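You operate a simulated robot arm through the tools that you are given. There is no shell and no other tool.

Carry out the task below with a simulated robot arm. There is one attempt and no reset: what you move stays moved.

Task
Draw the wire back and take the die holder up to its rack.
Fine: close the blue valve lever first; use the empty slot; leave the clamp open. Set down upright: blue die holder.

Only the result counts: the job must be done as asked and must still hold three seconds after the hand-in. Knocking over, shifting, dropping, spilling or breaking anything else fails it.

Robot
A 7-joint arm with a two-finger parallel gripper, fixed in place. Base frame: the origin is on the floor under the middle of its stand, x ahead of it, y to its left, z up. Units: mm, rad, N and s.
It reaches about 1479 mm from its shoulder. Its first joint turns from -2.897 to 2.897 rad. Payload 4.4 kg.
Tool frame: the origin (TCP) lies between the finger pads and is the grasp point; the fingertips stand 23 mm ahead of it; z points along the fingers, y is the line along which they close. Largest opening 94 mm; finger width 38, thickness 10; the body of the gripper, 54 by 96 mm, starts 39 mm behind the TCP.
Orientation is told as [roll, pitch, yaw] about the base's x, y, z axes, in that order, counted from this pose: with the fingers straight down and closing along the base's y, the tool's x points along the base's -x, its y along +y and its z along -z.

Tools
- The arm moves only by the tool step_arm. Its argument "motion" is one flat list of numbers, 7 for each row, row after row: the shift along the base's x, y, z in cm, then the turn, a rotation vector about the base's x, y, z in rad, then the closure, from 0 (fully open) to 1 (shut). In form: [tx, ty, tz, ax, ay, az, claw, tx, ty, tz, ax, ay, az, claw, ...]. A call has 1 to 20 rows; each row shifts and turns the commanded pose from where the row before left it. Rows are played at 5 a second. More than 50 mm and 0.15 rad between two rows, or a gripper value outside its range, and nothing of the call is played. A pose out of reach is approached as far as the arm can. The call stops where the force on the tool passes 40 N (or 10 N more than at its start, if that is more) or the arm is blocked; 0.2 s more then pass. Each finger travels about 72 mm/s and halts on what it meets, pressing with about 40 N; the grip force reading is that of the motor and also rises with nothing between the fingers. The clock runs only during rows and for 0.2 s after the last one: add rows that do not move to give the fingers time. The reply holds the time, the measured pose of the TCP, the force on the tool along the base axes, the opening and the grip force, in the units named above and with some noise, with the torque about the TCP (base axes, N m) and any sound that the robot's microphone picked up.
- Cameras (640 x 400 px; columns grow to the right, rows downward): "scene" is fixed at [386.6, -636.3, 1754.3]; the picture's right is [0.75, -0.67, 0.00], its down [-0.37, -0.42, -0.83] and it looks along [0.55, 0.62, -0.56] (base axes); focal length 294 px, centre (320, 200). "wrist" rides on the gripper at [86, 16, -74] in the tool frame; the picture's right is [-0.18, 0.98, 0.00], its down [-0.58, -0.11, -0.81] and it looks along [-0.79, -0.15, 0.59] (tool axes); focal length 243 px, centre (320, 200). There is no depth. A picture from a camera that has moved, and an enlarged one, comes with that camera's place and axes in the base frame and with its lens. The place of the scene camera against the robot may be out by one fixed shift of up to 25 mm in any direction.
- snapshot(camera): a new picture of that camera. The clock stands still meanwhile.
- close_up(camera, box): a new picture of the part [left, top, right, bottom] of that camera's present view, enlarged. The clock stands still meanwhile.
- finish_job(): hands the job in; it is judged then, once.

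Places have to be worked out from the pictures, the camera data and where the tool is seen. Open the gripper and draw the arm clear of the work before you hand the job in, unless the task says otherwise.

The tools are called after ">>>" as name(argument=value, ...) on one line, values as JSON. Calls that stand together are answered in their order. step_arm: Moves the arm, as the interface text tells. Its arguments: {"type":"object","properties":{"motion":{"type":"array"}},"required":["motion"]} The other tools are called the same way: snapshot (camera) takes a picture; close_up (camera, box) takes an enlarged picture of a part of a camera's view; finish_job () hands the job in.

At the start:

```text
t: 0.0
ee_pos: [608.4, 190.9, 1525.2]
tool_rot: [0.001, -0.001, 0.0]
wrist_force: [-0.5, -0.6, 1.4]
wrist_torque: [0.0, 0.02, 0.02]
width: 93.9
gripper_force: 0.1
```

scene: 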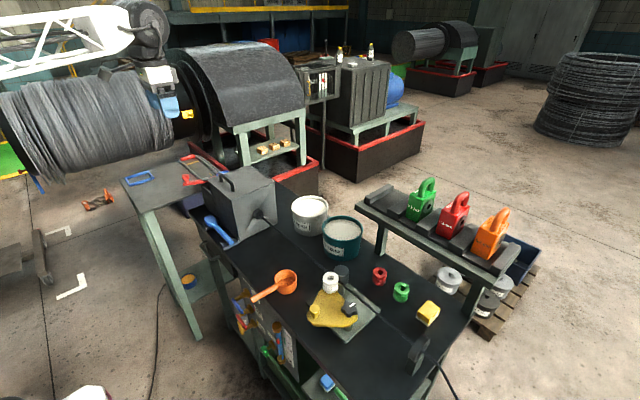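
wrist: 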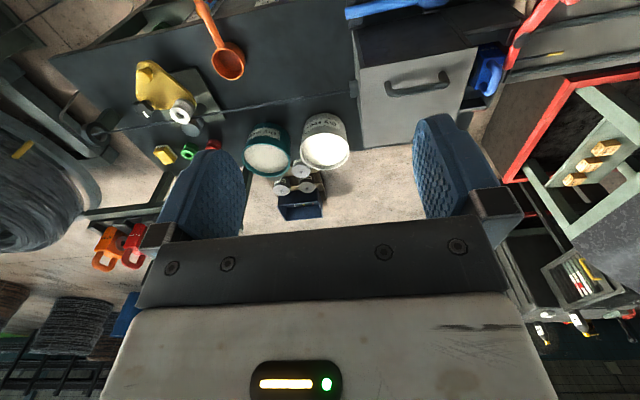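

I start by looking closely at the scene to identify the blue die holder, the wire, the clamp, the blue valve lever and the rack. No motion yet.

>>> close_up(camera="scene", box=[180, 150, 380, 275])

>>> close_up(camera="scene", box=[340, 160, 560, 300])

>>> close_up(camera="scene", box=[200, 270, 400, 400])

>>> close_up(camera="scene", box=[290, 250, 480, 370])

>>> close_up(camera="scene", box=[100, 140, 260, 240])

```text
3.20 times, centred on (280, 212) of scene
camera zoom: at [386.6, -636.3, 1754.3], right [0.75, -0.67, 0.0], down [-0.37, -0.42, -0.83], along [0.55, 0.62, -0.56], focal length 942 px, centre (448, 160)
```

zoom: 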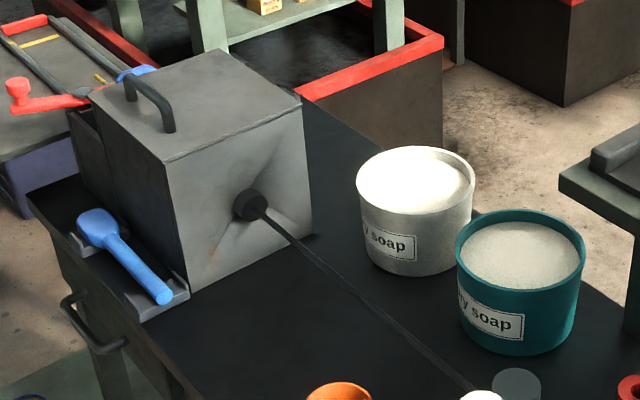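

```text
2.86 times, centred on (450, 230) of scene
camera zoom: at [386.6, -636.3, 1754.3], right [0.75, -0.67, 0.0], down [-0.37, -0.42, -0.83], along [0.55, 0.62, -0.56], focal length 842 px, centre (-51, 114)
```

zoom: 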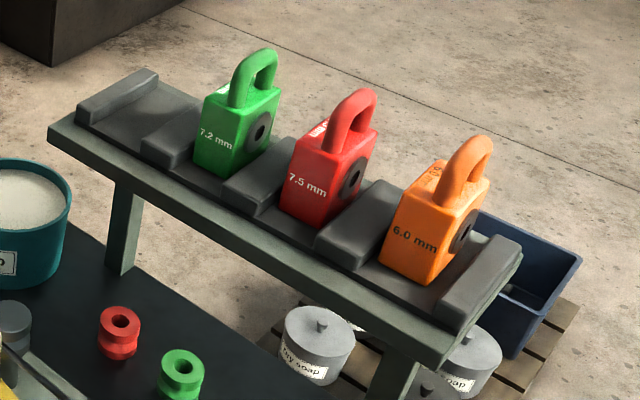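

```text
3.08 times, centred on (300, 335) of scene
camera zoom: at [386.6, -636.3, 1754.3], right [0.75, -0.67, 0.0], down [-0.37, -0.42, -0.83], along [0.55, 0.62, -0.56], focal length 906 px, centre (382, -215)
```

zoom: 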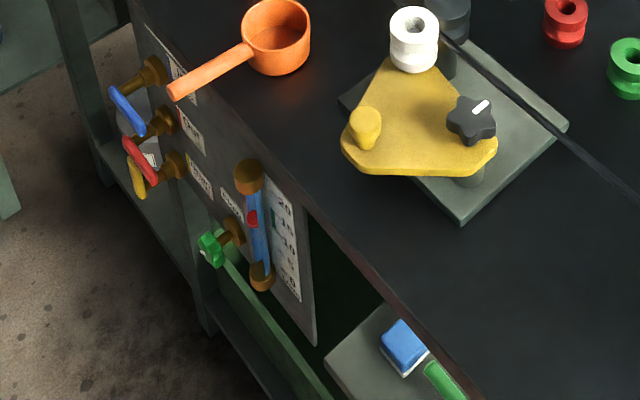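

```text
3.33 times, centred on (385, 310) of scene
camera zoom: at [386.6, -636.3, 1754.3], right [0.75, -0.67, 0.0], down [-0.37, -0.42, -0.83], along [0.55, 0.62, -0.56], focal length 982 px, centre (103, -167)
```

zoom: 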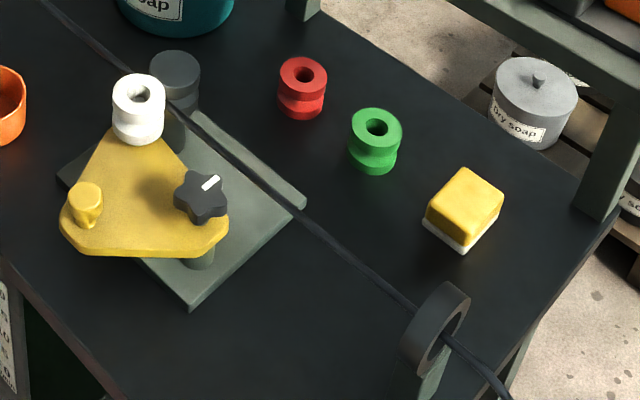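

```text
4.00 times, centred on (180, 190) of scene
camera zoom: at [386.6, -636.3, 1754.3], right [0.75, -0.67, 0.0], down [-0.37, -0.42, -0.83], along [0.55, 0.62, -0.56], focal length 1178 px, centre (880, 240)
```

zoom: 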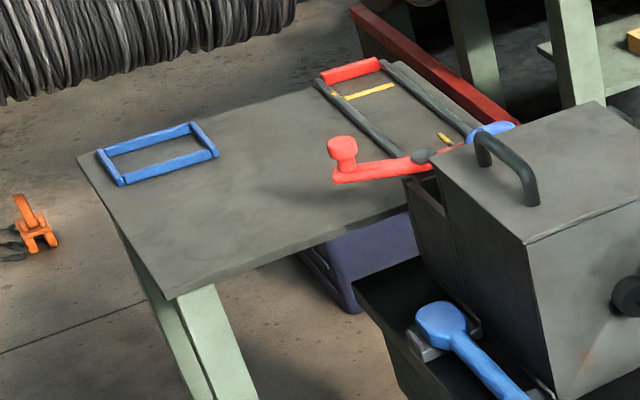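

The wrist view is upside-down and shows another side of the box. I enlarge parts of it to look for the blue die holder.

>>> close_up(camera="wrist", box=[340, 0, 640, 190])

>>> close_up(camera="wrist", box=[100, 0, 400, 190])

>>> close_up(camera="scene", box=[225, 290, 305, 400])

>>> close_up(camera="scene", box=[190, 145, 290, 245])

```text
2.11 times, centred on (490, 95) of wrist
camera zoom: at [521.9, 207.2, 1599.8], right [0.18, 0.98, 0.0], down [0.58, -0.11, 0.81], along [0.79, -0.15, -0.59], focal length 511 px, centre (-38, 421)
```

zoom: 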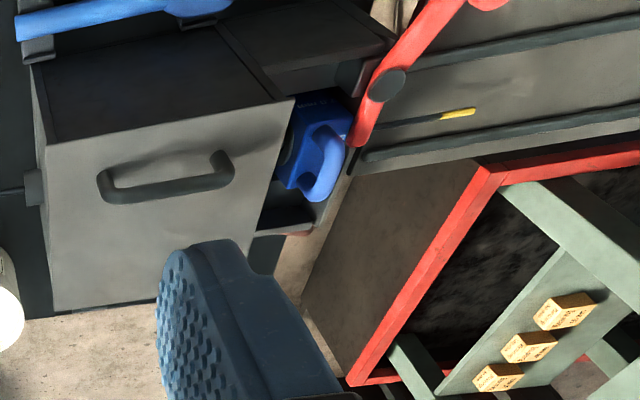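

```text
2.11 times, centred on (250, 95) of wrist
camera zoom: at [521.9, 207.2, 1599.8], right [0.18, 0.98, 0.0], down [0.58, -0.11, 0.81], along [0.79, -0.15, -0.59], focal length 511 px, centre (467, 421)
```

zoom: 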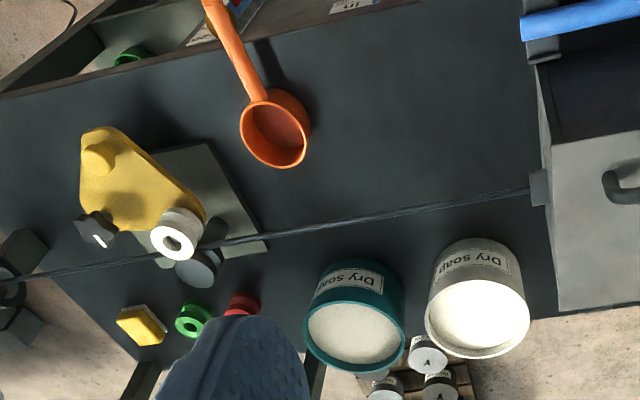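

```text
3.64 times, centred on (265, 345) of scene
camera zoom: at [386.6, -636.3, 1754.3], right [0.75, -0.67, 0.0], down [-0.37, -0.42, -0.83], along [0.55, 0.62, -0.56], focal length 1071 px, centre (520, -327)
```

zoom: 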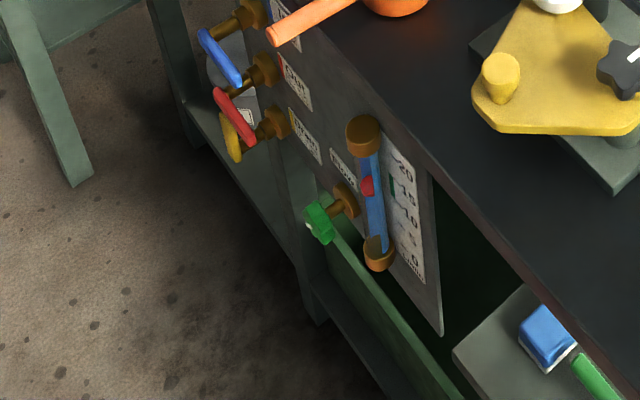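

```text
4.00 times, centred on (240, 195) of scene
camera zoom: at [386.6, -636.3, 1754.3], right [0.75, -0.67, 0.0], down [-0.37, -0.42, -0.83], along [0.55, 0.62, -0.56], focal length 1178 px, centre (640, 220)
```

zoom: 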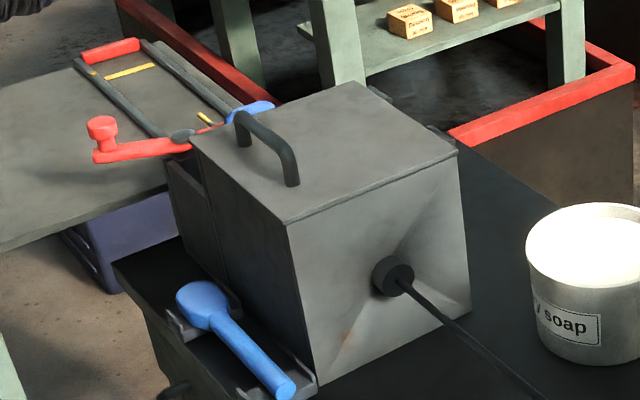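

The blue die holder seems to sit on the far (+y) side of the soap box at about (820, 495, 1120), under a red swing arm. I move the arm high over to the +y side and turn the wrist camera back towards it for a better view.

>>> step_arm(motion=[1.5, 4.1, -0.8, 0, 0, -0.112, 0, 1.5, 4.1, -0.8, 0, 0, -0.112, 0, 1.5, 4.1, -0.8, 0, 0, -0.112, 0, 1.5, 4.1, -0.8, 0, 0, -0.112, 0, 1.5, 4.1, -0.8, 0, 0, -0.112, 0, 1.5, 4.1, -0.8, 0, 0, -0.112, 0, 1.5, 4.1, -0.8, 0, 0, -0.112, 0, 1.5, 4.1, -0.8, 0, 0, -0.112, 0, 1.5, 4.1, -0.8, 0, 0, -0.112, 0, 1.5, 4.1, -0.8, 0, 0, -0.112, 0, 1.5, 4.1, -0.8, 0, 0, -0.112, 0, 1.5, 4.1, -0.8, 0, 0, -0.112, 0, 1.5, 4.1, -0.8, 0, 0, -0.112, 0, 1.5, 4.1, -0.8, 0, 0, -0.112, 0])

>>> snapshot(camera="wrist")

>>> snapshot(camera="scene")

```text
t: 3.0
ee_pos: [822.3, 768.2, 1401.0]
tool_rot: [-0.009, -0.009, -1.57]
wrist_force: [2.7, 2.6, -6.9]
wrist_torque: [-0.18, 0.21, -0.02]
width: 94.0
gripper_force: 0.1
```

```text
taken
camera wrist: at [838.4, 855.4, 1474.8], right [0.98, -0.18, -0.01], down [-0.1, -0.57, 0.81], along [-0.15, -0.8, -0.58], focal length 243 px, centre (320, 200)
```

wrist: 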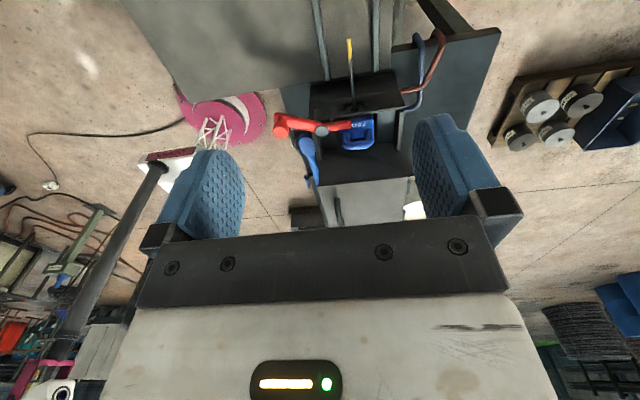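

```text
taken
```

scene: 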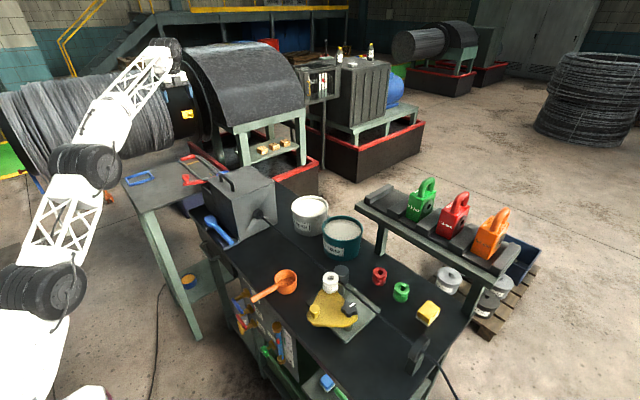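

I can see the blue holder, a red arm with a knob across it and a blue lever, all near the table edge. I zoom into that area.

>>> close_up(camera="wrist", box=[260, 20, 480, 220])

>>> close_up(camera="wrist", box=[270, 80, 430, 190])

```text
2.00 times, centred on (370, 120) of wrist
camera zoom: at [838.4, 855.4, 1474.8], right [0.98, -0.18, -0.01], down [-0.1, -0.57, 0.81], along [-0.15, -0.8, -0.58], focal length 485 px, centre (220, 360)
```

zoom: 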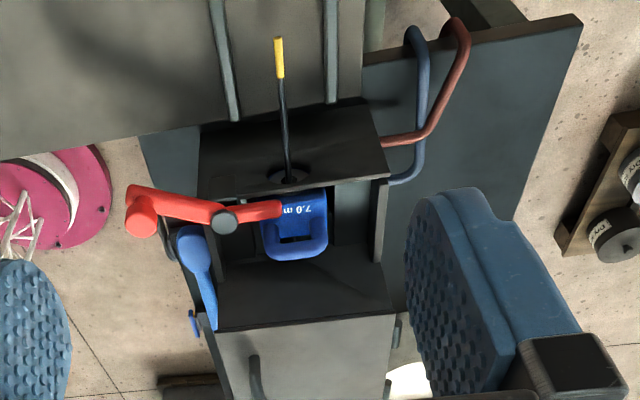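

```text
3.64 times, centred on (350, 135) of wrist
camera zoom: at [838.4, 855.4, 1474.8], right [0.98, -0.18, -0.01], down [-0.1, -0.57, 0.81], along [-0.15, -0.8, -0.58], focal length 882 px, centre (211, 436)
```

zoom: 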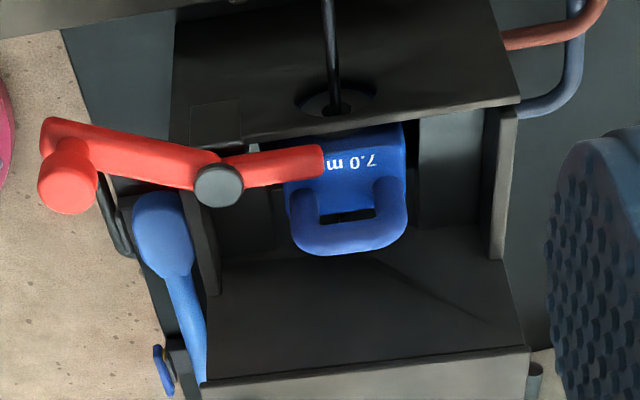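

The wire passes through the box and out of the far wall, ending in a yellow tip. The red arm pivots on a grey cap and its nose lies on the blue "7.0 m" holder. I lower the camera a bit for a closer look.

>>> step_arm(motion=[0.5, 1, -2.5, 0, 0, 0, 0, 0.5, 1, -2.5, 0, 0, 0, 0, 0.5, 1, -2.5, 0, 0, 0, 0, 0.5, 1, -2.5, 0, 0, 0, 0])

>>> close_up(camera="wrist", box=[240, 0, 440, 240])

>>> snapshot(camera="wrist")

```text
t: 4.0
ee_pos: [838.5, 804.6, 1314.3]
tool_rot: [-0.002, 0.0, -1.569]
wrist_force: [0.1, -0.4, 1.4]
wrist_torque: [0.0, 0.0, 0.0]
width: 94.2
gripper_force: 0.1
```

```text
1.67 times, centred on (340, 120) of wrist
camera zoom: at [853.9, 891.6, 1388.1], right [0.98, -0.18, 0.0], down [-0.11, -0.58, 0.81], along [-0.15, -0.79, -0.59], focal length 404 px, centre (287, 333)
```

zoom: 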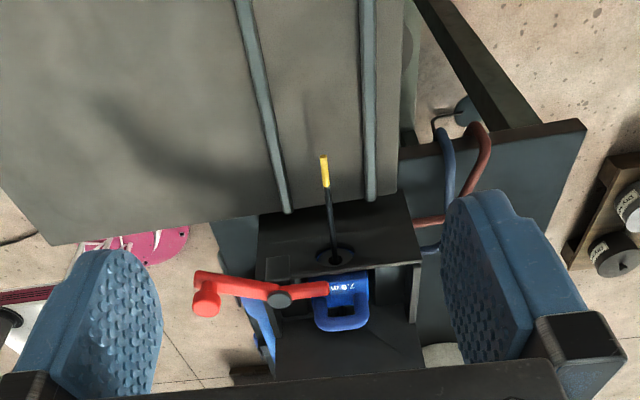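

```text
taken
camera wrist: at [853.9, 891.6, 1388.1], right [0.98, -0.18, 0.0], down [-0.11, -0.58, 0.81], along [-0.15, -0.79, -0.59], focal length 243 px, centre (320, 200)
```

wrist: 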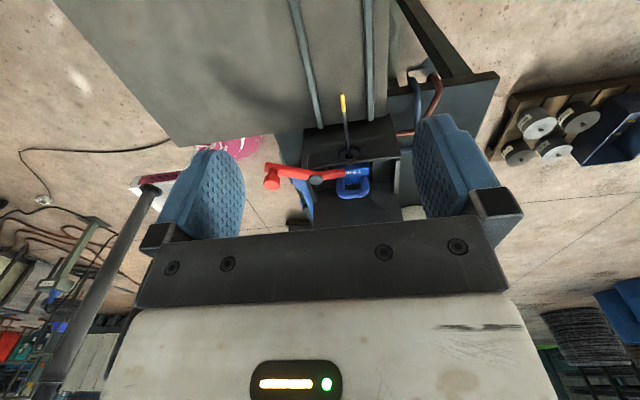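

Next I go to look at the valve panel on the bench's front (-x) side: swinging back over and lowering in front of the bench.

>>> step_arm(motion=[-1, 0, 4, 0, 0, 0.0785, 0, -1.5, -2, 4, 0, 0, 0.0785, 0, -2, -4, 0.5, 0, 0, 0.0785, 0, -2, -4, 0, 0, 0, 0.0785, 0, -2, -4, 0, 0, 0, 0.0785, 0, -2, -4, 0, 0, 0, 0.0785, 0, -2, -4, 0, 0, 0, 0.0785, 0, -2, -4, 0, 0, 0, 0.0785, 0, -2, -4, 0, 0, 0, 0.0785, 0, -2, -4, 0, 0, 0, 0.0785, 0, -2, -4, 0, 0, 0, 0.0785, 0, -2, -4, 0, 0, 0, 0.0785, 0, -2, -4, 0, 0, 0, 0.0785, 0, -2, -4, 0, 0, 0, 0.0785, 0, -2, -4, 0, 0, 0, 0.0785, 0, -2, -4, 0, 0, 0, 0.0785, 0, -2, -4, 0, 0, 0, 0.0785, 0, -2, -4, 0, 0, 0, 0.0785, 0, -2, -2, 0, 0, 0, 0.0785, 0, -2, -2, 0, 0, 0, 0.0785, 0])

>>> snapshot(camera="wrist")

>>> snapshot(camera="scene")

```text
t: 8.2
ee_pos: [452.5, 104.1, 1398.5]
tool_rot: [0.0, -0.001, 0.005]
wrist_force: [-0.4, -0.4, 0.3]
wrist_torque: [0.02, 0.01, 0.0]
width: 93.8
gripper_force: 0.1
```

```text
taken
camera wrist: at [365.6, 120.5, 1472.8], right [0.18, 0.98, 0.0], down [0.58, -0.11, 0.81], along [0.79, -0.15, -0.59], focal length 243 px, centre (320, 200)
```

wrist: 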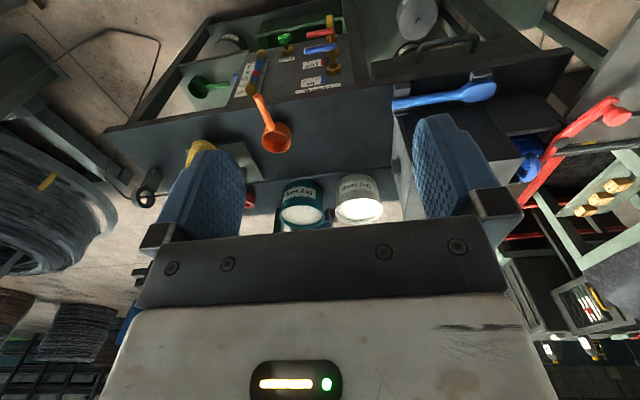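

```text
taken
```

scene: 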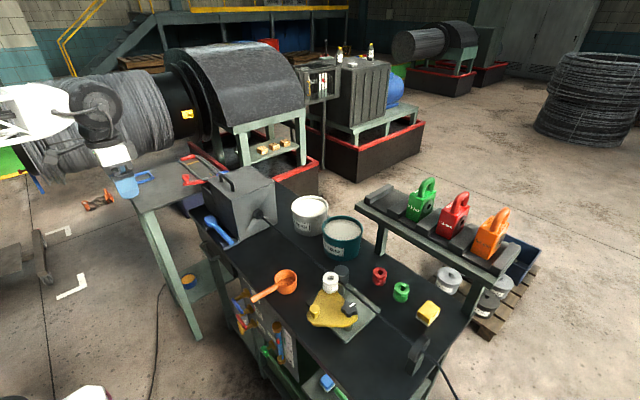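

The valve panel appears at the top of the wrist view. I enlarge it to read the labels.

>>> close_up(camera="wrist", box=[220, 0, 380, 110])

>>> close_up(camera="wrist", box=[380, 0, 560, 220])

```text
3.64 times, centred on (300, 55) of wrist
camera zoom: at [365.6, 120.5, 1472.8], right [0.18, 0.98, 0.0], down [0.58, -0.11, 0.81], along [0.79, -0.15, -0.59], focal length 882 px, centre (393, 727)
```

zoom: 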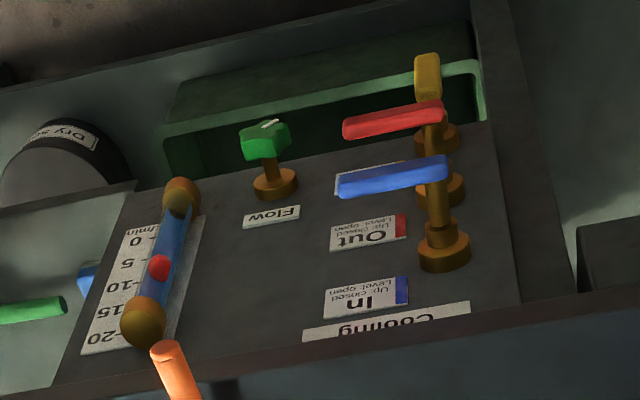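

```text
1.82 times, centred on (470, 110) of wrist
camera zoom: at [365.6, 120.5, 1472.8], right [0.18, 0.98, 0.0], down [0.58, -0.11, 0.81], along [0.79, -0.15, -0.59], focal length 441 px, centre (47, 364)
```

zoom: 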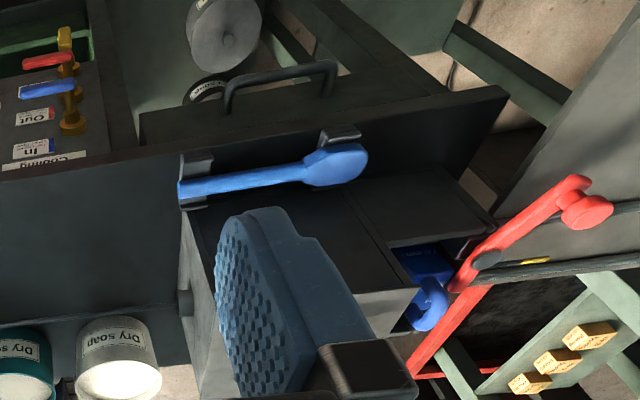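

The panel label reads "Cooling – In: Up: closed, Level: open"; the blue lever points level toward -y. I judge the hub at about (615, 103, 842) and the tip at about (615, 39, 842). I start pitching the fingers forward (+x), closed, in free space in front of the bench.

>>> step_arm(motion=[0, -0.5, -2.5, 0, -0.14, 0, 1, 0, -0.5, -2.5, 0, -0.14, 0, 1, 0, -0.5, -2.5, 0, -0.14, 0, 1, 0, -0.5, -2.5, 0, -0.14, 0, 1, 0, -0.5, -2.5, 0, -0.14, 0, 1, 0, -0.5, -2.5, 0, -0.14, 0, 1, 0, -0.5, -2.5, 0, -0.14, 0, 1, 0, -0.5, -2.5, 0, -0.14, 0, 1, 0, -0.5, -2.5, 0, -0.14, 0, 1, 0, -0.5, -2.5, 0, -0.14, 0, 1])

>>> snapshot(camera="scene")

>>> snapshot(camera="wrist")

```text
t: 10.6
ee_pos: [472.9, 55.7, 1089.5]
tool_rot: [0.186, -1.247, -0.22]
wrist_force: [-1.1, 0.2, -0.2]
wrist_torque: [-0.03, -0.01, 0.05]
width: 0.0
gripper_force: 39.7
stopped in row 10: the arm was blocked; the commanded pose is now the measured one
```

```text
taken
```

scene: 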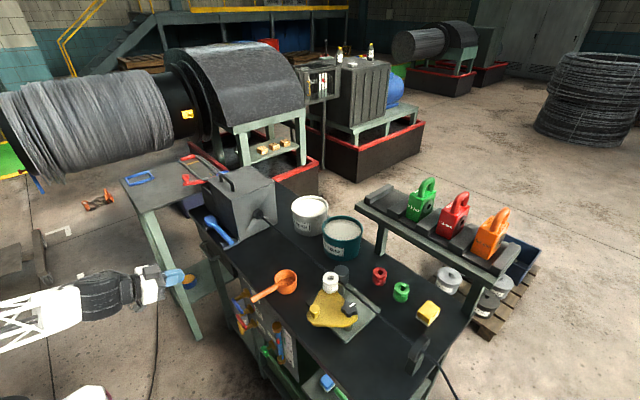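

```text
taken
camera wrist: at [377.1, 80.9, 1031.3], right [0.1, 0.97, 0.23], down [-0.59, -0.13, 0.8], along [0.8, -0.22, 0.56], focal length 243 px, centre (320, 200)
```

wrist: 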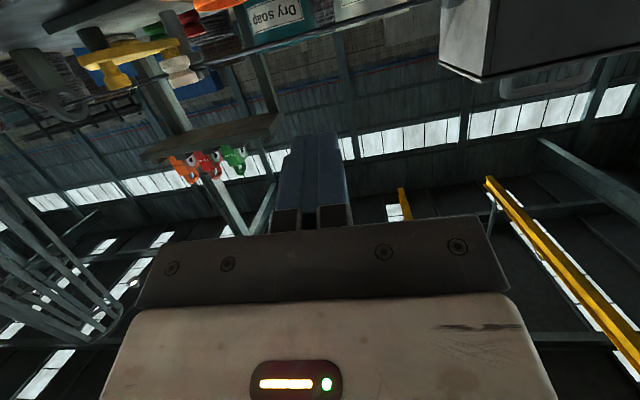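

Blocked, most likely because the arm is folded too tightly this close in. I restore a clean pitch of about -1.05 while moving forward, then look again.

>>> step_arm(motion=[2, 0, 0, -0.029, 0.1, 0.022, 1, 2, 0, 0, -0.029, 0.1, 0.022, 1, 2, 0, -3, 0, 0, 0, 1, 1, 0, -4, 0, 0, 0, 1, 0, 0, -4, 0, 0, 0, 1, 0, 0, -4, 0, 0, 0, 1])

>>> snapshot(camera="wrist")

>>> snapshot(camera="scene")

```text
t: 12.0
ee_pos: [543.3, 56.2, 938.0]
tool_rot: [-0.004, -1.051, 0.001]
wrist_force: [0.7, -0.3, 0.2]
wrist_torque: [-0.01, 0.04, 0.0]
width: 0.1
gripper_force: 39.9
```

```text
taken
camera wrist: at [436.3, 73.8, 900.7], right [0.1, 0.98, 0.16], down [-0.41, -0.11, 0.91], along [0.91, -0.15, 0.39], focal length 243 px, centre (320, 200)
```

wrist: 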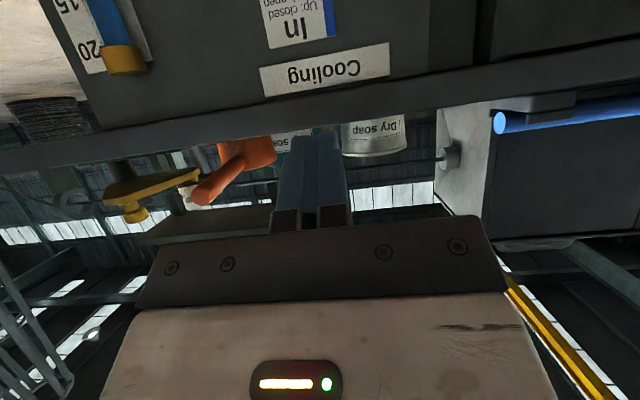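

```text
taken
```

scene: 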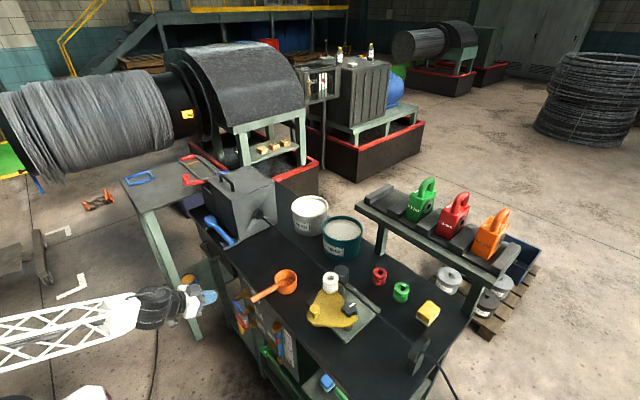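

Pose is clean now. I back off slightly in x and descend part of the way, then check where the lever appears relative to the fingers.

>>> step_arm(motion=[-1, -0.5, -4, 0, 0, 0, 1, -0.5, 0, -4, 0, 0, 0, 1])

>>> snapshot(camera="wrist")

>>> close_up(camera="scene", box=[150, 260, 310, 380])

```text
t: 12.6
ee_pos: [530.5, 51.7, 858.7]
tool_rot: [-0.004, -1.05, -0.001]
wrist_force: [-0.2, -0.4, 0.6]
wrist_torque: [0.02, 0.0, 0.0]
width: 0.0
gripper_force: 39.9
```

```text
taken
camera wrist: at [422.3, 68.8, 822.1], right [0.1, 0.98, 0.16], down [-0.41, -0.11, 0.91], along [0.91, -0.15, 0.39], focal length 243 px, centre (320, 200)
```

wrist: 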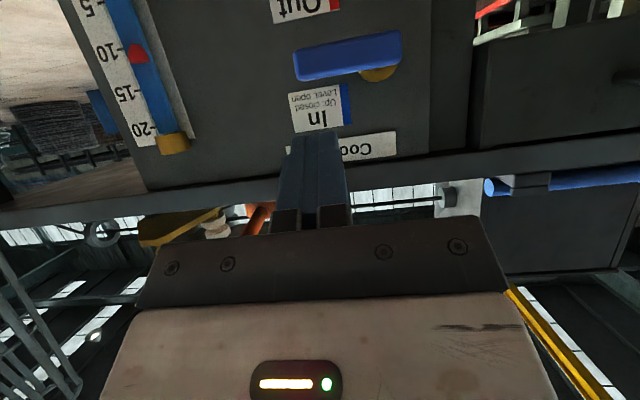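

```text
3.33 times, centred on (230, 320) of scene
camera zoom: at [386.6, -636.3, 1754.3], right [0.75, -0.67, 0.0], down [-0.37, -0.42, -0.83], along [0.55, 0.62, -0.56], focal length 982 px, centre (620, -200)
```

zoom: 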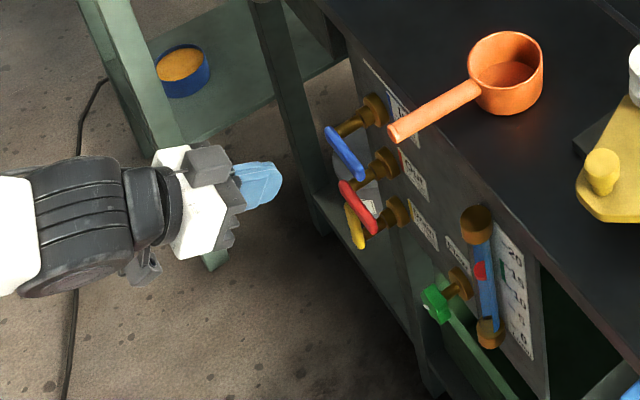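

From two wrist views I now put the blue lever at x≈631, from hub (y≈105) to tip (y≈34), z≈790–814. The scene camera is biased by some 20 mm. I lower the closed fingers below lever height, still in front of it, and check.

>>> step_arm(motion=[0, -0.2, -3.3, 0, 0, 0, 1, 0, -0.2, -3.3, 0, 0, 0, 1, 0, -0.2, -3.2, 0, 0, 0, 1])

>>> snapshot(camera="wrist")

>>> close_up(camera="scene", box=[150, 260, 310, 380])

```text
t: 13.4
ee_pos: [528.9, 46.6, 763.2]
tool_rot: [-0.012, -1.051, 0.001]
wrist_force: [-0.3, 0.3, 0.5]
wrist_torque: [0.01, 0.01, 0.01]
width: 0.1
gripper_force: 39.7
```

```text
taken
camera wrist: at [422.1, 63.9, 724.0], right [0.1, 0.98, 0.15], down [-0.41, -0.1, 0.91], along [0.91, -0.15, 0.39], focal length 243 px, centre (320, 200)
```

wrist: 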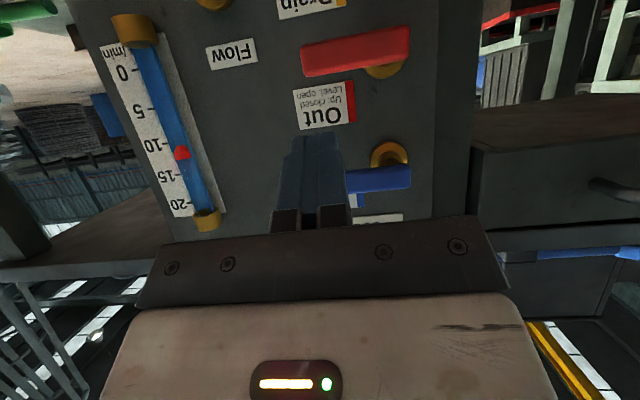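

```text
3.33 times, centred on (230, 320) of scene
camera zoom: at [386.6, -636.3, 1754.3], right [0.75, -0.67, 0.0], down [-0.37, -0.42, -0.83], along [0.55, 0.62, -0.56], focal length 982 px, centre (620, -200)
```

zoom: 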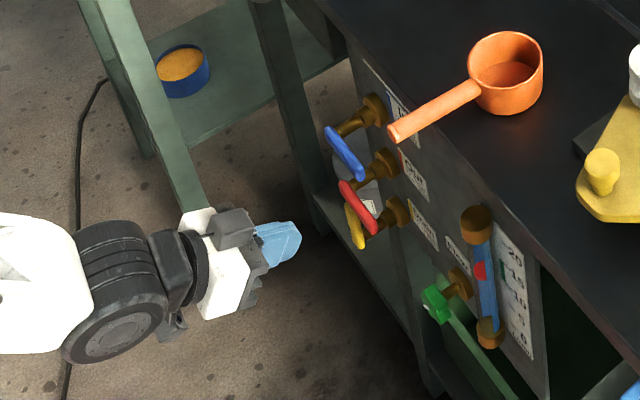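

Labels are In (blue), Out (red), Drain (yellow). The fingers, at z≈763, should pass between the red lever (top ≈717) and the blue lever (bottom ≈787). I advance in x beneath the blue lever.

>>> step_arm(motion=[3, 0, 0, 0.004, 0, 0, 1, 3, 0, -0.1, 0.004, 0, 0, 1, 2.8, 0, -0.1, 0.004, 0, 0, 1])

>>> snapshot(camera="wrist")

>>> close_up(camera="scene", box=[180, 270, 300, 360])

```text
t: 14.2
ee_pos: [614.6, 58.5, 762.2]
tool_rot: [0.007, -1.048, -0.019]
wrist_force: [0.4, 0.2, 0.2]
wrist_torque: [-0.01, -0.03, -0.01]
width: 0.1
gripper_force: 39.6
out of reach, approached as far as the arm can: row 1, 2, 3
```

```text
taken
camera wrist: at [508.0, 76.1, 725.2], right [0.1, 0.98, 0.16], down [-0.41, -0.11, 0.91], along [0.91, -0.16, 0.39], focal length 243 px, centre (320, 200)
```

wrist: 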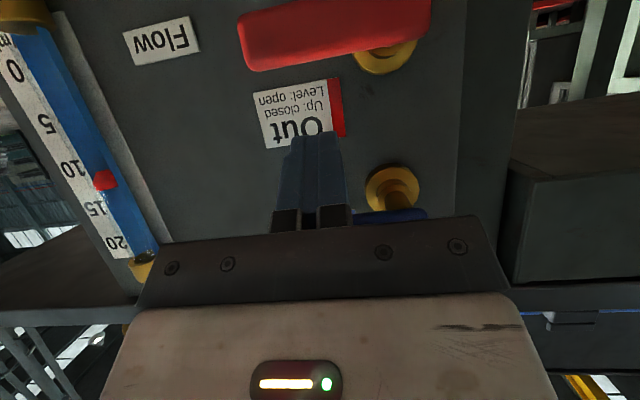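

```text
4.44 times, centred on (240, 315) of scene
camera zoom: at [386.6, -636.3, 1754.3], right [0.75, -0.67, 0.0], down [-0.37, -0.42, -0.83], along [0.55, 0.62, -0.56], focal length 1309 px, centre (676, -311)
```

zoom: 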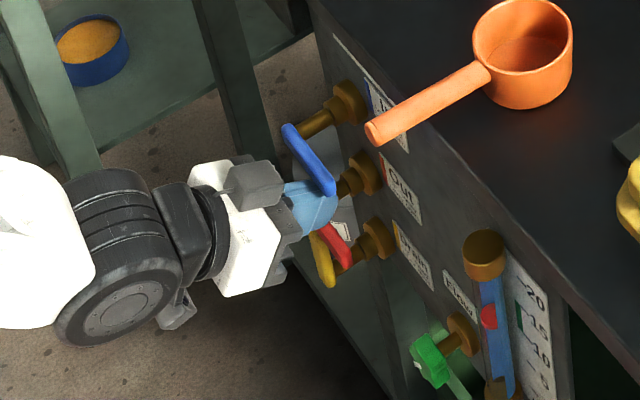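

The fingers are beneath the blue lever (the scene view confirms it), though the arm drifted to y≈58 near its limit. I raise slowly and see whether the pose recovers and contact starts.

>>> step_arm(motion=[0, 0, 0.8, 0, 0, 0, 1, 0, 0, 0.8, 0, 0, 0, 1])

>>> close_up(camera="scene", box=[180, 270, 300, 360])

```text
t: 14.8
ee_pos: [614.8, 59.2, 777.9]
tool_rot: [0.014, -1.049, -0.018]
wrist_force: [-2.8, -2.9, -4.4]
wrist_torque: [-0.01, -0.02, -0.01]
width: 0.1
gripper_force: 39.9
```

```text
4.44 times, centred on (240, 315) of scene
camera zoom: at [386.6, -636.3, 1754.3], right [0.75, -0.67, 0.0], down [-0.37, -0.42, -0.83], along [0.55, 0.62, -0.56], focal length 1309 px, centre (676, -311)
```

zoom: 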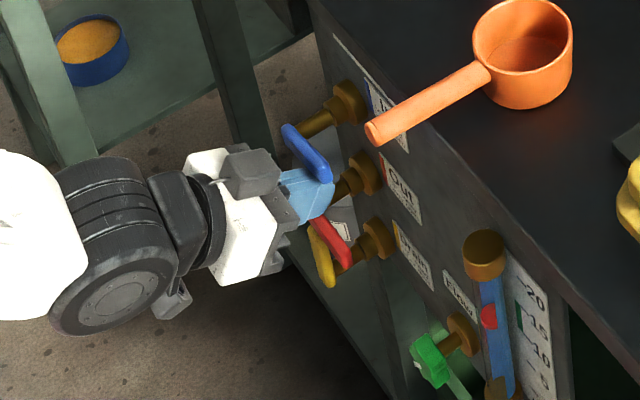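

Contact made (about -4.4 N in z) and the lever has started to lift. I follow its arc upward in small steps.

>>> step_arm(motion=[0, -0.2, 1.0, 0, 0, 0, 1, 0, 0, 1.0, 0, 0, 0, 1, 0, 0.2, 1.0, 0, 0, 0, 1])

>>> close_up(camera="scene", box=[180, 270, 300, 360])

```text
t: 15.6
ee_pos: [615.9, 58.2, 808.7]
tool_rot: [0.019, -1.05, -0.02]
wrist_force: [-0.2, -2.0, -0.5]
wrist_torque: [-0.01, 0.02, -0.02]
width: 0.1
gripper_force: 39.8
```

```text
4.44 times, centred on (240, 315) of scene
camera zoom: at [386.6, -636.3, 1754.3], right [0.75, -0.67, 0.0], down [-0.37, -0.42, -0.83], along [0.55, 0.62, -0.56], focal length 1309 px, centre (676, -311)
```

zoom: 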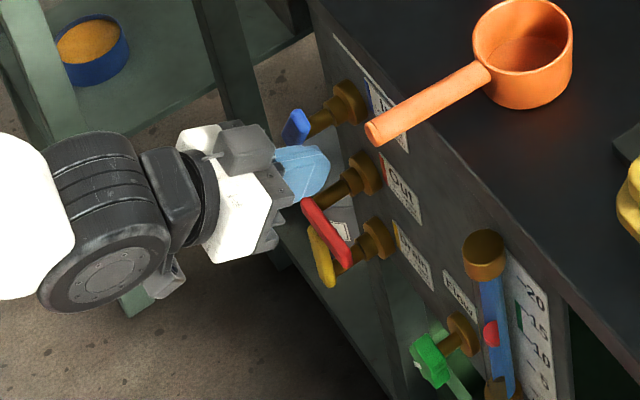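

The lever is more than halfway up and the flow-meter ball is falling. I continue along the arc, now pushing more toward +y.

>>> step_arm(motion=[0, 0.4, 1.1, 0, 0, 0, 1, 0, 0.7, 1.0, 0, 0, 0, 1, 0, 0.8, 0.8, 0, 0, 0, 1, 0, 0.6, 0.4, 0, 0, 0, 1])

>>> close_up(camera="scene", box=[180, 270, 300, 360])

>>> snapshot(camera="wrist")

```text
t: 16.5
ee_pos: [615.4, 77.0, 837.8]
tool_rot: [0.017, -1.052, -0.023]
wrist_force: [4.5, -25.6, -3.8]
wrist_torque: [0.22, 0.07, -0.25]
width: 0.1
gripper_force: 39.9
stopped in row 4: the force on the tool passed its limit at 57 N (the readings are from after the stop); the commanded pose is now the measured one
```

```text
4.44 times, centred on (240, 315) of scene
camera zoom: at [386.6, -636.3, 1754.3], right [0.75, -0.67, 0.0], down [-0.37, -0.42, -0.83], along [0.55, 0.62, -0.56], focal length 1309 px, centre (676, -311)
```

zoom: 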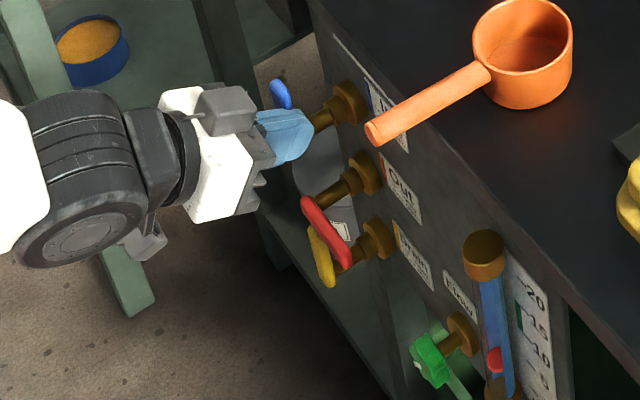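

```text
taken
camera wrist: at [508.0, 94.7, 800.0], right [0.1, 0.98, 0.17], down [-0.41, -0.11, 0.9], along [0.91, -0.16, 0.39], focal length 243 px, centre (320, 200)
```

wrist: 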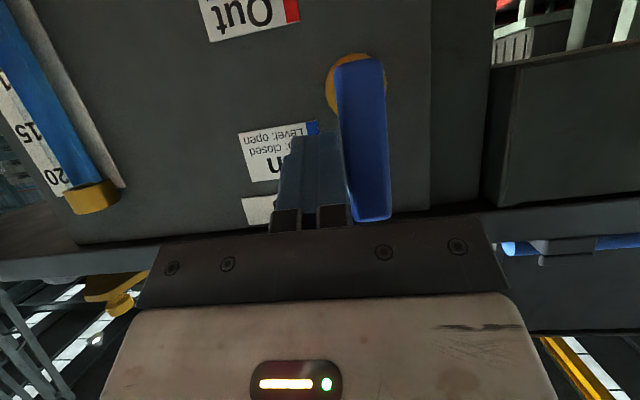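

The lever now stands vertical against its stop. I back off in -y, withdraw in -x, and check that it stays closed and the flow is zero.

>>> step_arm(motion=[0, -0.8, 0, 0, 0, 0, 1, -1, -0.6, 0, 0, 0, 0, 1, -4, 0, 0, 0, 0, 0, 1, -4.5, 0, 1, 0, 0, 0, 1])

>>> close_up(camera="scene", box=[200, 260, 320, 380])

>>> snapshot(camera="wrist")

```text
t: 17.5
ee_pos: [519.7, 63.0, 849.0]
tool_rot: [0.019, -1.05, -0.022]
wrist_force: [-0.2, 0.7, -0.1]
wrist_torque: [0.0, -0.02, 0.04]
width: 0.0
gripper_force: 39.9
```

```text
3.33 times, centred on (260, 320) of scene
camera zoom: at [386.6, -636.3, 1754.3], right [0.75, -0.67, 0.0], down [-0.37, -0.42, -0.83], along [0.55, 0.62, -0.56], focal length 982 px, centre (520, -200)
```

zoom: 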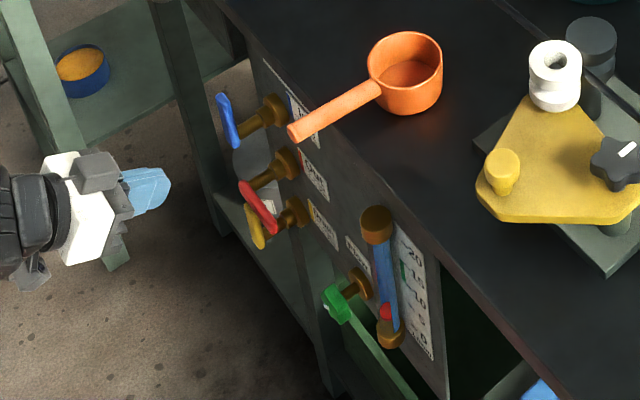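

```text
taken
camera wrist: at [412.2, 80.7, 810.1], right [0.1, 0.98, 0.17], down [-0.41, -0.11, 0.9], along [0.91, -0.16, 0.39], focal length 243 px, centre (320, 200)
```

wrist: 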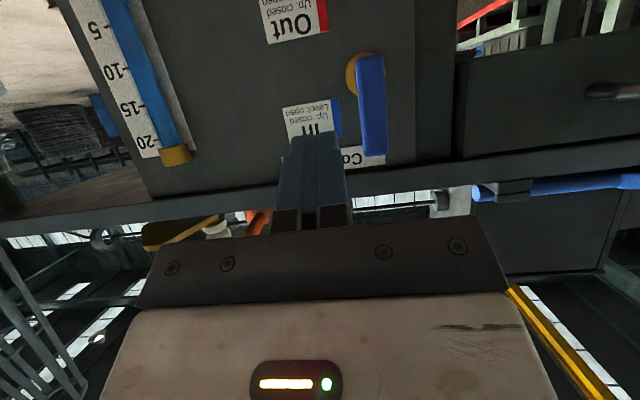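

The valve is closed: lever up and stays, flow reads 0. I withdraw upward, return to fingers-down, and look over the wire and rollers.

>>> step_arm(motion=[0, 0, 4.5, -0.01, 0, 0.011, 0, 0, 0, 4.5, -0.01, 0, 0.011, 0, 0, 0, 4.5, 0, 0, 0, 0, 0, 0, 4.5, 0, 0.1, 0, 0, 0, 0, 4.5, 0, 0.1, 0, 0, 0, 0, 4.5, 0, 0.1, 0, 0, 0, 0, 4.5, 0, 0.15, 0, 0, 0, 0, 4.5, 0, 0.15, 0, 0, 0, 0, 4.5, 0, 0.15, 0, 0, 0, 0, 4.5, 0, 0.15, 0, 0, 0, -1, 3, 0, 0.15, 0, 0, 2, -4, 0, 0, 0, 0, 0, 2, -4, 0, 0, 0, 0, 0, 2, -4, 0, 0, 0, 0, 0])

>>> snapshot(camera="wrist")

>>> snapshot(camera="scene")

```text
t: 20.5
ee_pos: [580.2, -66.8, 1328.4]
tool_rot: [0.009, -0.001, 0.017]
wrist_force: [0.0, -0.6, -1.2]
wrist_torque: [-0.04, 0.02, -0.02]
width: 94.1
gripper_force: 0.0
```

```text
taken
camera wrist: at [493.4, -52.1, 1402.5], right [0.17, 0.99, 0.01], down [0.58, -0.11, 0.81], along [0.8, -0.13, -0.59], focal length 243 px, centre (320, 200)
```

wrist: 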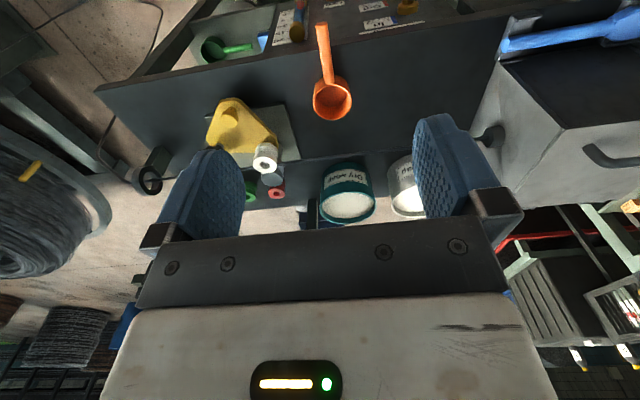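

```text
taken
```

scene: 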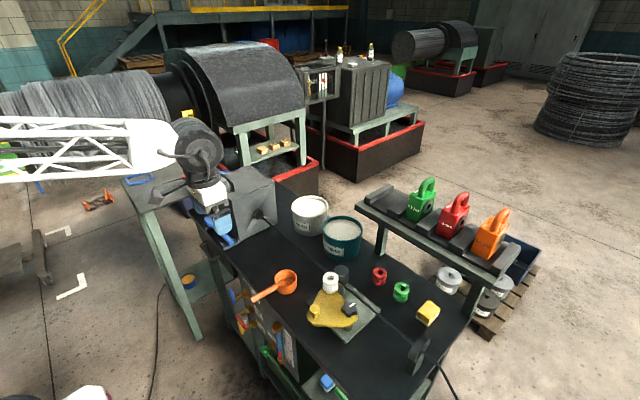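

I move forward to look steeply down on the rollers and wire, and toward the rack.

>>> step_arm(motion=[4, -1, 0, 0, 0, -0.01, 0, 4, -1, 0, 0, 0, -0.007, 0, 4, -1, 0, 0, 0, 0, 0, 4, -1, 0, 0, 0, 0, 0, 4, 0, 0, 0, 0, 0, 0])

>>> snapshot(camera="wrist")

>>> close_up(camera="wrist", box=[200, 0, 420, 140])

>>> close_up(camera="wrist", box=[40, 60, 260, 240])

```text
t: 21.7
ee_pos: [780.7, -105.9, 1328.9]
tool_rot: [0.008, -0.001, 0.0]
wrist_force: [0.9, 0.1, 1.2]
wrist_torque: [-0.02, 0.01, 0.0]
width: 94.1
gripper_force: 0.1
```

```text
taken
camera wrist: at [693.9, -89.8, 1402.8], right [0.18, 0.98, 0.01], down [0.58, -0.12, 0.81], along [0.79, -0.14, -0.59], focal length 243 px, centre (320, 200)
```

wrist: 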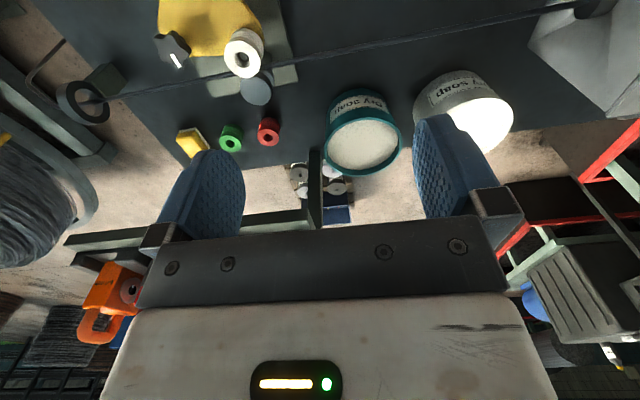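

```text
2.86 times, centred on (310, 70) of wrist
camera zoom: at [693.9, -89.8, 1402.8], right [0.18, 0.98, 0.01], down [0.58, -0.12, 0.81], along [0.79, -0.14, -0.59], focal length 693 px, centre (349, 571)
```

zoom: 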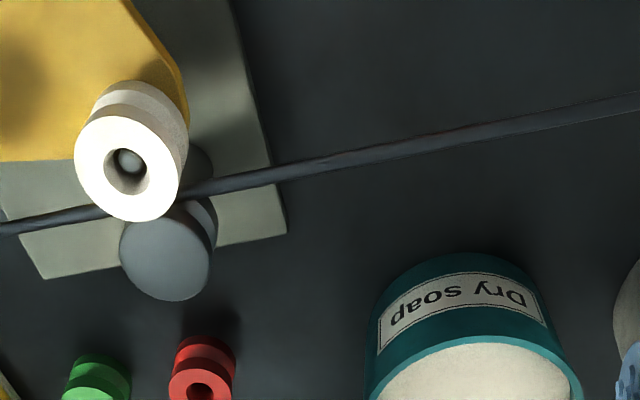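

```text
2.22 times, centred on (150, 150) of wrist
camera zoom: at [693.9, -89.8, 1402.8], right [0.18, 0.98, 0.01], down [0.58, -0.12, 0.81], along [0.79, -0.14, -0.59], focal length 539 px, centre (698, 311)
```

zoom: 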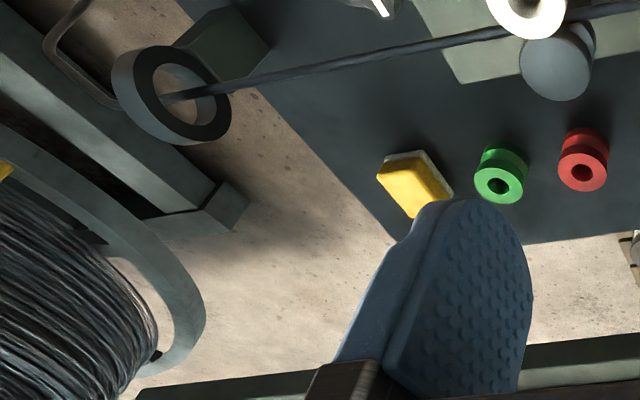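

The wire runs along y at about x≈851, z≈1029, from the rollers (y≈-220) into the soap box boss (y≈232). I turn the gripper by +90° so it closes along x and the camera looks toward the box, and move above the wire's free span.

>>> step_arm(motion=[0.6, 2.1, -0.5, -0.001, 0, 0.131, 0, 0.6, 2.1, -0.5, -0.001, 0, 0.131, 0, 0.6, 2.1, -0.5, -0.001, 0, 0.131, 0, 0.6, 2.1, -0.5, -0.001, 0, 0.131, 0, 0.6, 2.1, -0.5, -0.001, 0, 0.131, 0, 0.6, 2.1, -0.5, -0.001, 0, 0.131, 0, 0.6, 2.1, -0.5, -0.001, 0, 0.131, 0, 0.6, 2.1, -0.5, 0, 0, 0.131, 0, 0.6, 2.1, -0.5, 0, 0, 0.131, 0, 0.6, 2.1, -0.5, 0, 0, 0.131, 0, 0.5, 2.1, -0.5, 0, 0, 0.131, 0, 0.5, 2.1, -0.5, 0, 0, 0.131, 0])

>>> snapshot(camera="wrist")

>>> snapshot(camera="scene")

```text
t: 24.3
ee_pos: [850.5, 145.3, 1268.2]
tool_rot: [0.003, 0.004, 1.575]
wrist_force: [-0.2, 0.1, 0.7]
wrist_torque: [0.02, -0.01, 0.01]
width: 94.2
gripper_force: 0.1
```

```text
taken
camera wrist: at [835.3, 59.8, 1342.8], right [-0.98, 0.18, 0.0], down [0.11, 0.58, 0.8], along [0.14, 0.79, -0.59], focal length 243 px, centre (320, 200)
```

wrist: 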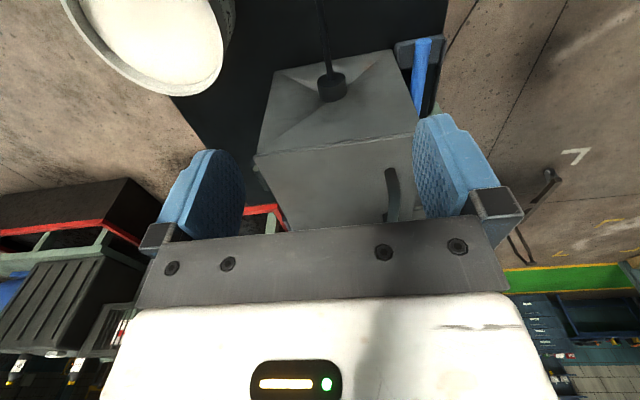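

```text
taken
```

scene: 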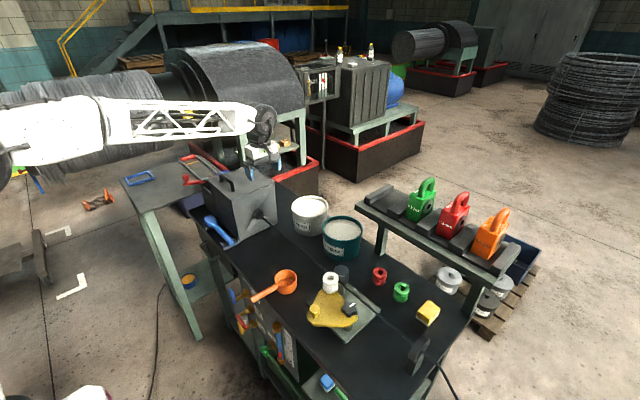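

The boss is at about (851, 234, 1029), which confirms the wire line. I move to y≈165 and descend with open fingers straddling the wire, stopping a bit above for a check.

>>> step_arm(motion=[0, 1, -3.5, 0, 0, -0.004, 0, 0, 0.6, -4, 0, 0, 0, 0, 0, 0, -4, 0, 0, 0, 0, 0, 0, -4, 0, 0, 0, 0, 0, 0, -4, 0, 0, 0, 0])

>>> snapshot(camera="wrist")

>>> close_up(camera="scene", box=[190, 100, 390, 300])

```text
t: 25.5
ee_pos: [850.0, 160.6, 1071.5]
tool_rot: [-0.001, 0.001, 1.568]
wrist_force: [0.0, 0.1, 0.3]
wrist_torque: [-0.01, 0.02, -0.01]
width: 93.9
gripper_force: 0.1
```

```text
taken
camera wrist: at [833.7, 75.7, 1147.3], right [-0.98, 0.19, 0.0], down [0.11, 0.58, 0.8], along [0.15, 0.79, -0.59], focal length 243 px, centre (320, 200)
```

wrist: 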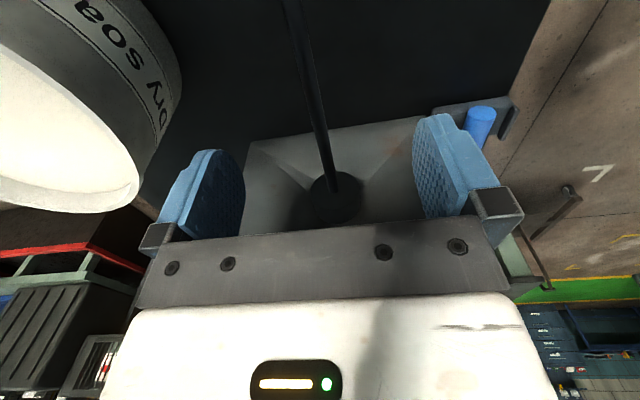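

```text
2.00 times, centred on (290, 200) of scene
camera zoom: at [386.6, -636.3, 1754.3], right [0.75, -0.67, 0.0], down [-0.37, -0.42, -0.83], along [0.55, 0.62, -0.56], focal length 589 px, centre (380, 200)
```

zoom: 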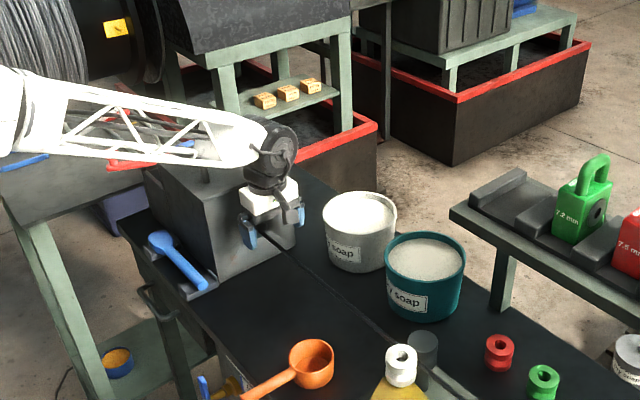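

The fingers straddle the wire, centred. I descend the last 42 mm and close on it.

>>> step_arm(motion=[0.1, 0, -2.2, 0, 0, 0, 0, 0, 0, -2.0, 0, 0, 0, 0, 0, 0, 0, 0, 0, 0, 0.5, 0, 0, 0, 0, 0, 0, 1, 0, 0, 0, 0, 0, 0, 1, 0, 0, 0, 0, 0, 0, 1, 0, 0, 0, 0, 0, 0, 1])

>>> snapshot(camera="wrist")

```text
t: 27.2
ee_pos: [849.5, 161.9, 1032.0]
tool_rot: [0.004, 0.003, 1.569]
wrist_force: [-14.7, -0.6, 2.9]
wrist_torque: [0.31, 0.01, 0.2]
width: 7.6
gripper_force: 45.7
stopped in row 7: the force on the tool passed its limit at 42 N (the readings are from after the stop); the commanded pose is now the measured one
```

```text
taken
camera wrist: at [834.1, 76.3, 1106.1], right [-0.98, 0.19, 0.0], down [0.11, 0.58, 0.8], along [0.15, 0.79, -0.59], focal length 243 px, centre (320, 200)
```

wrist: 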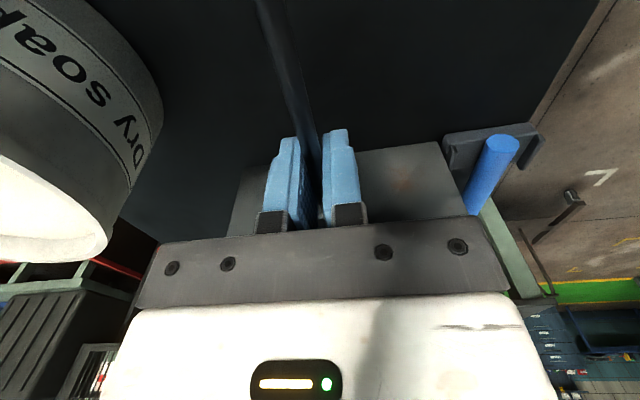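

The wire is gripped (opening 7.6 mm) with some sideways force. I hold one row to see what force remains.

>>> step_arm(motion=[0, 0, 0, 0, 0, 0, 1, 0, 0, 0, 0, 0, 0, 1])

```text
t: 27.8
ee_pos: [850.0, 161.5, 1031.5]
tool_rot: [0.003, 0.003, 1.568]
wrist_force: [-22.4, 0.1, 6.8]
wrist_torque: [-0.36, 0.05, 0.21]
width: 7.6
gripper_force: 44.8
```

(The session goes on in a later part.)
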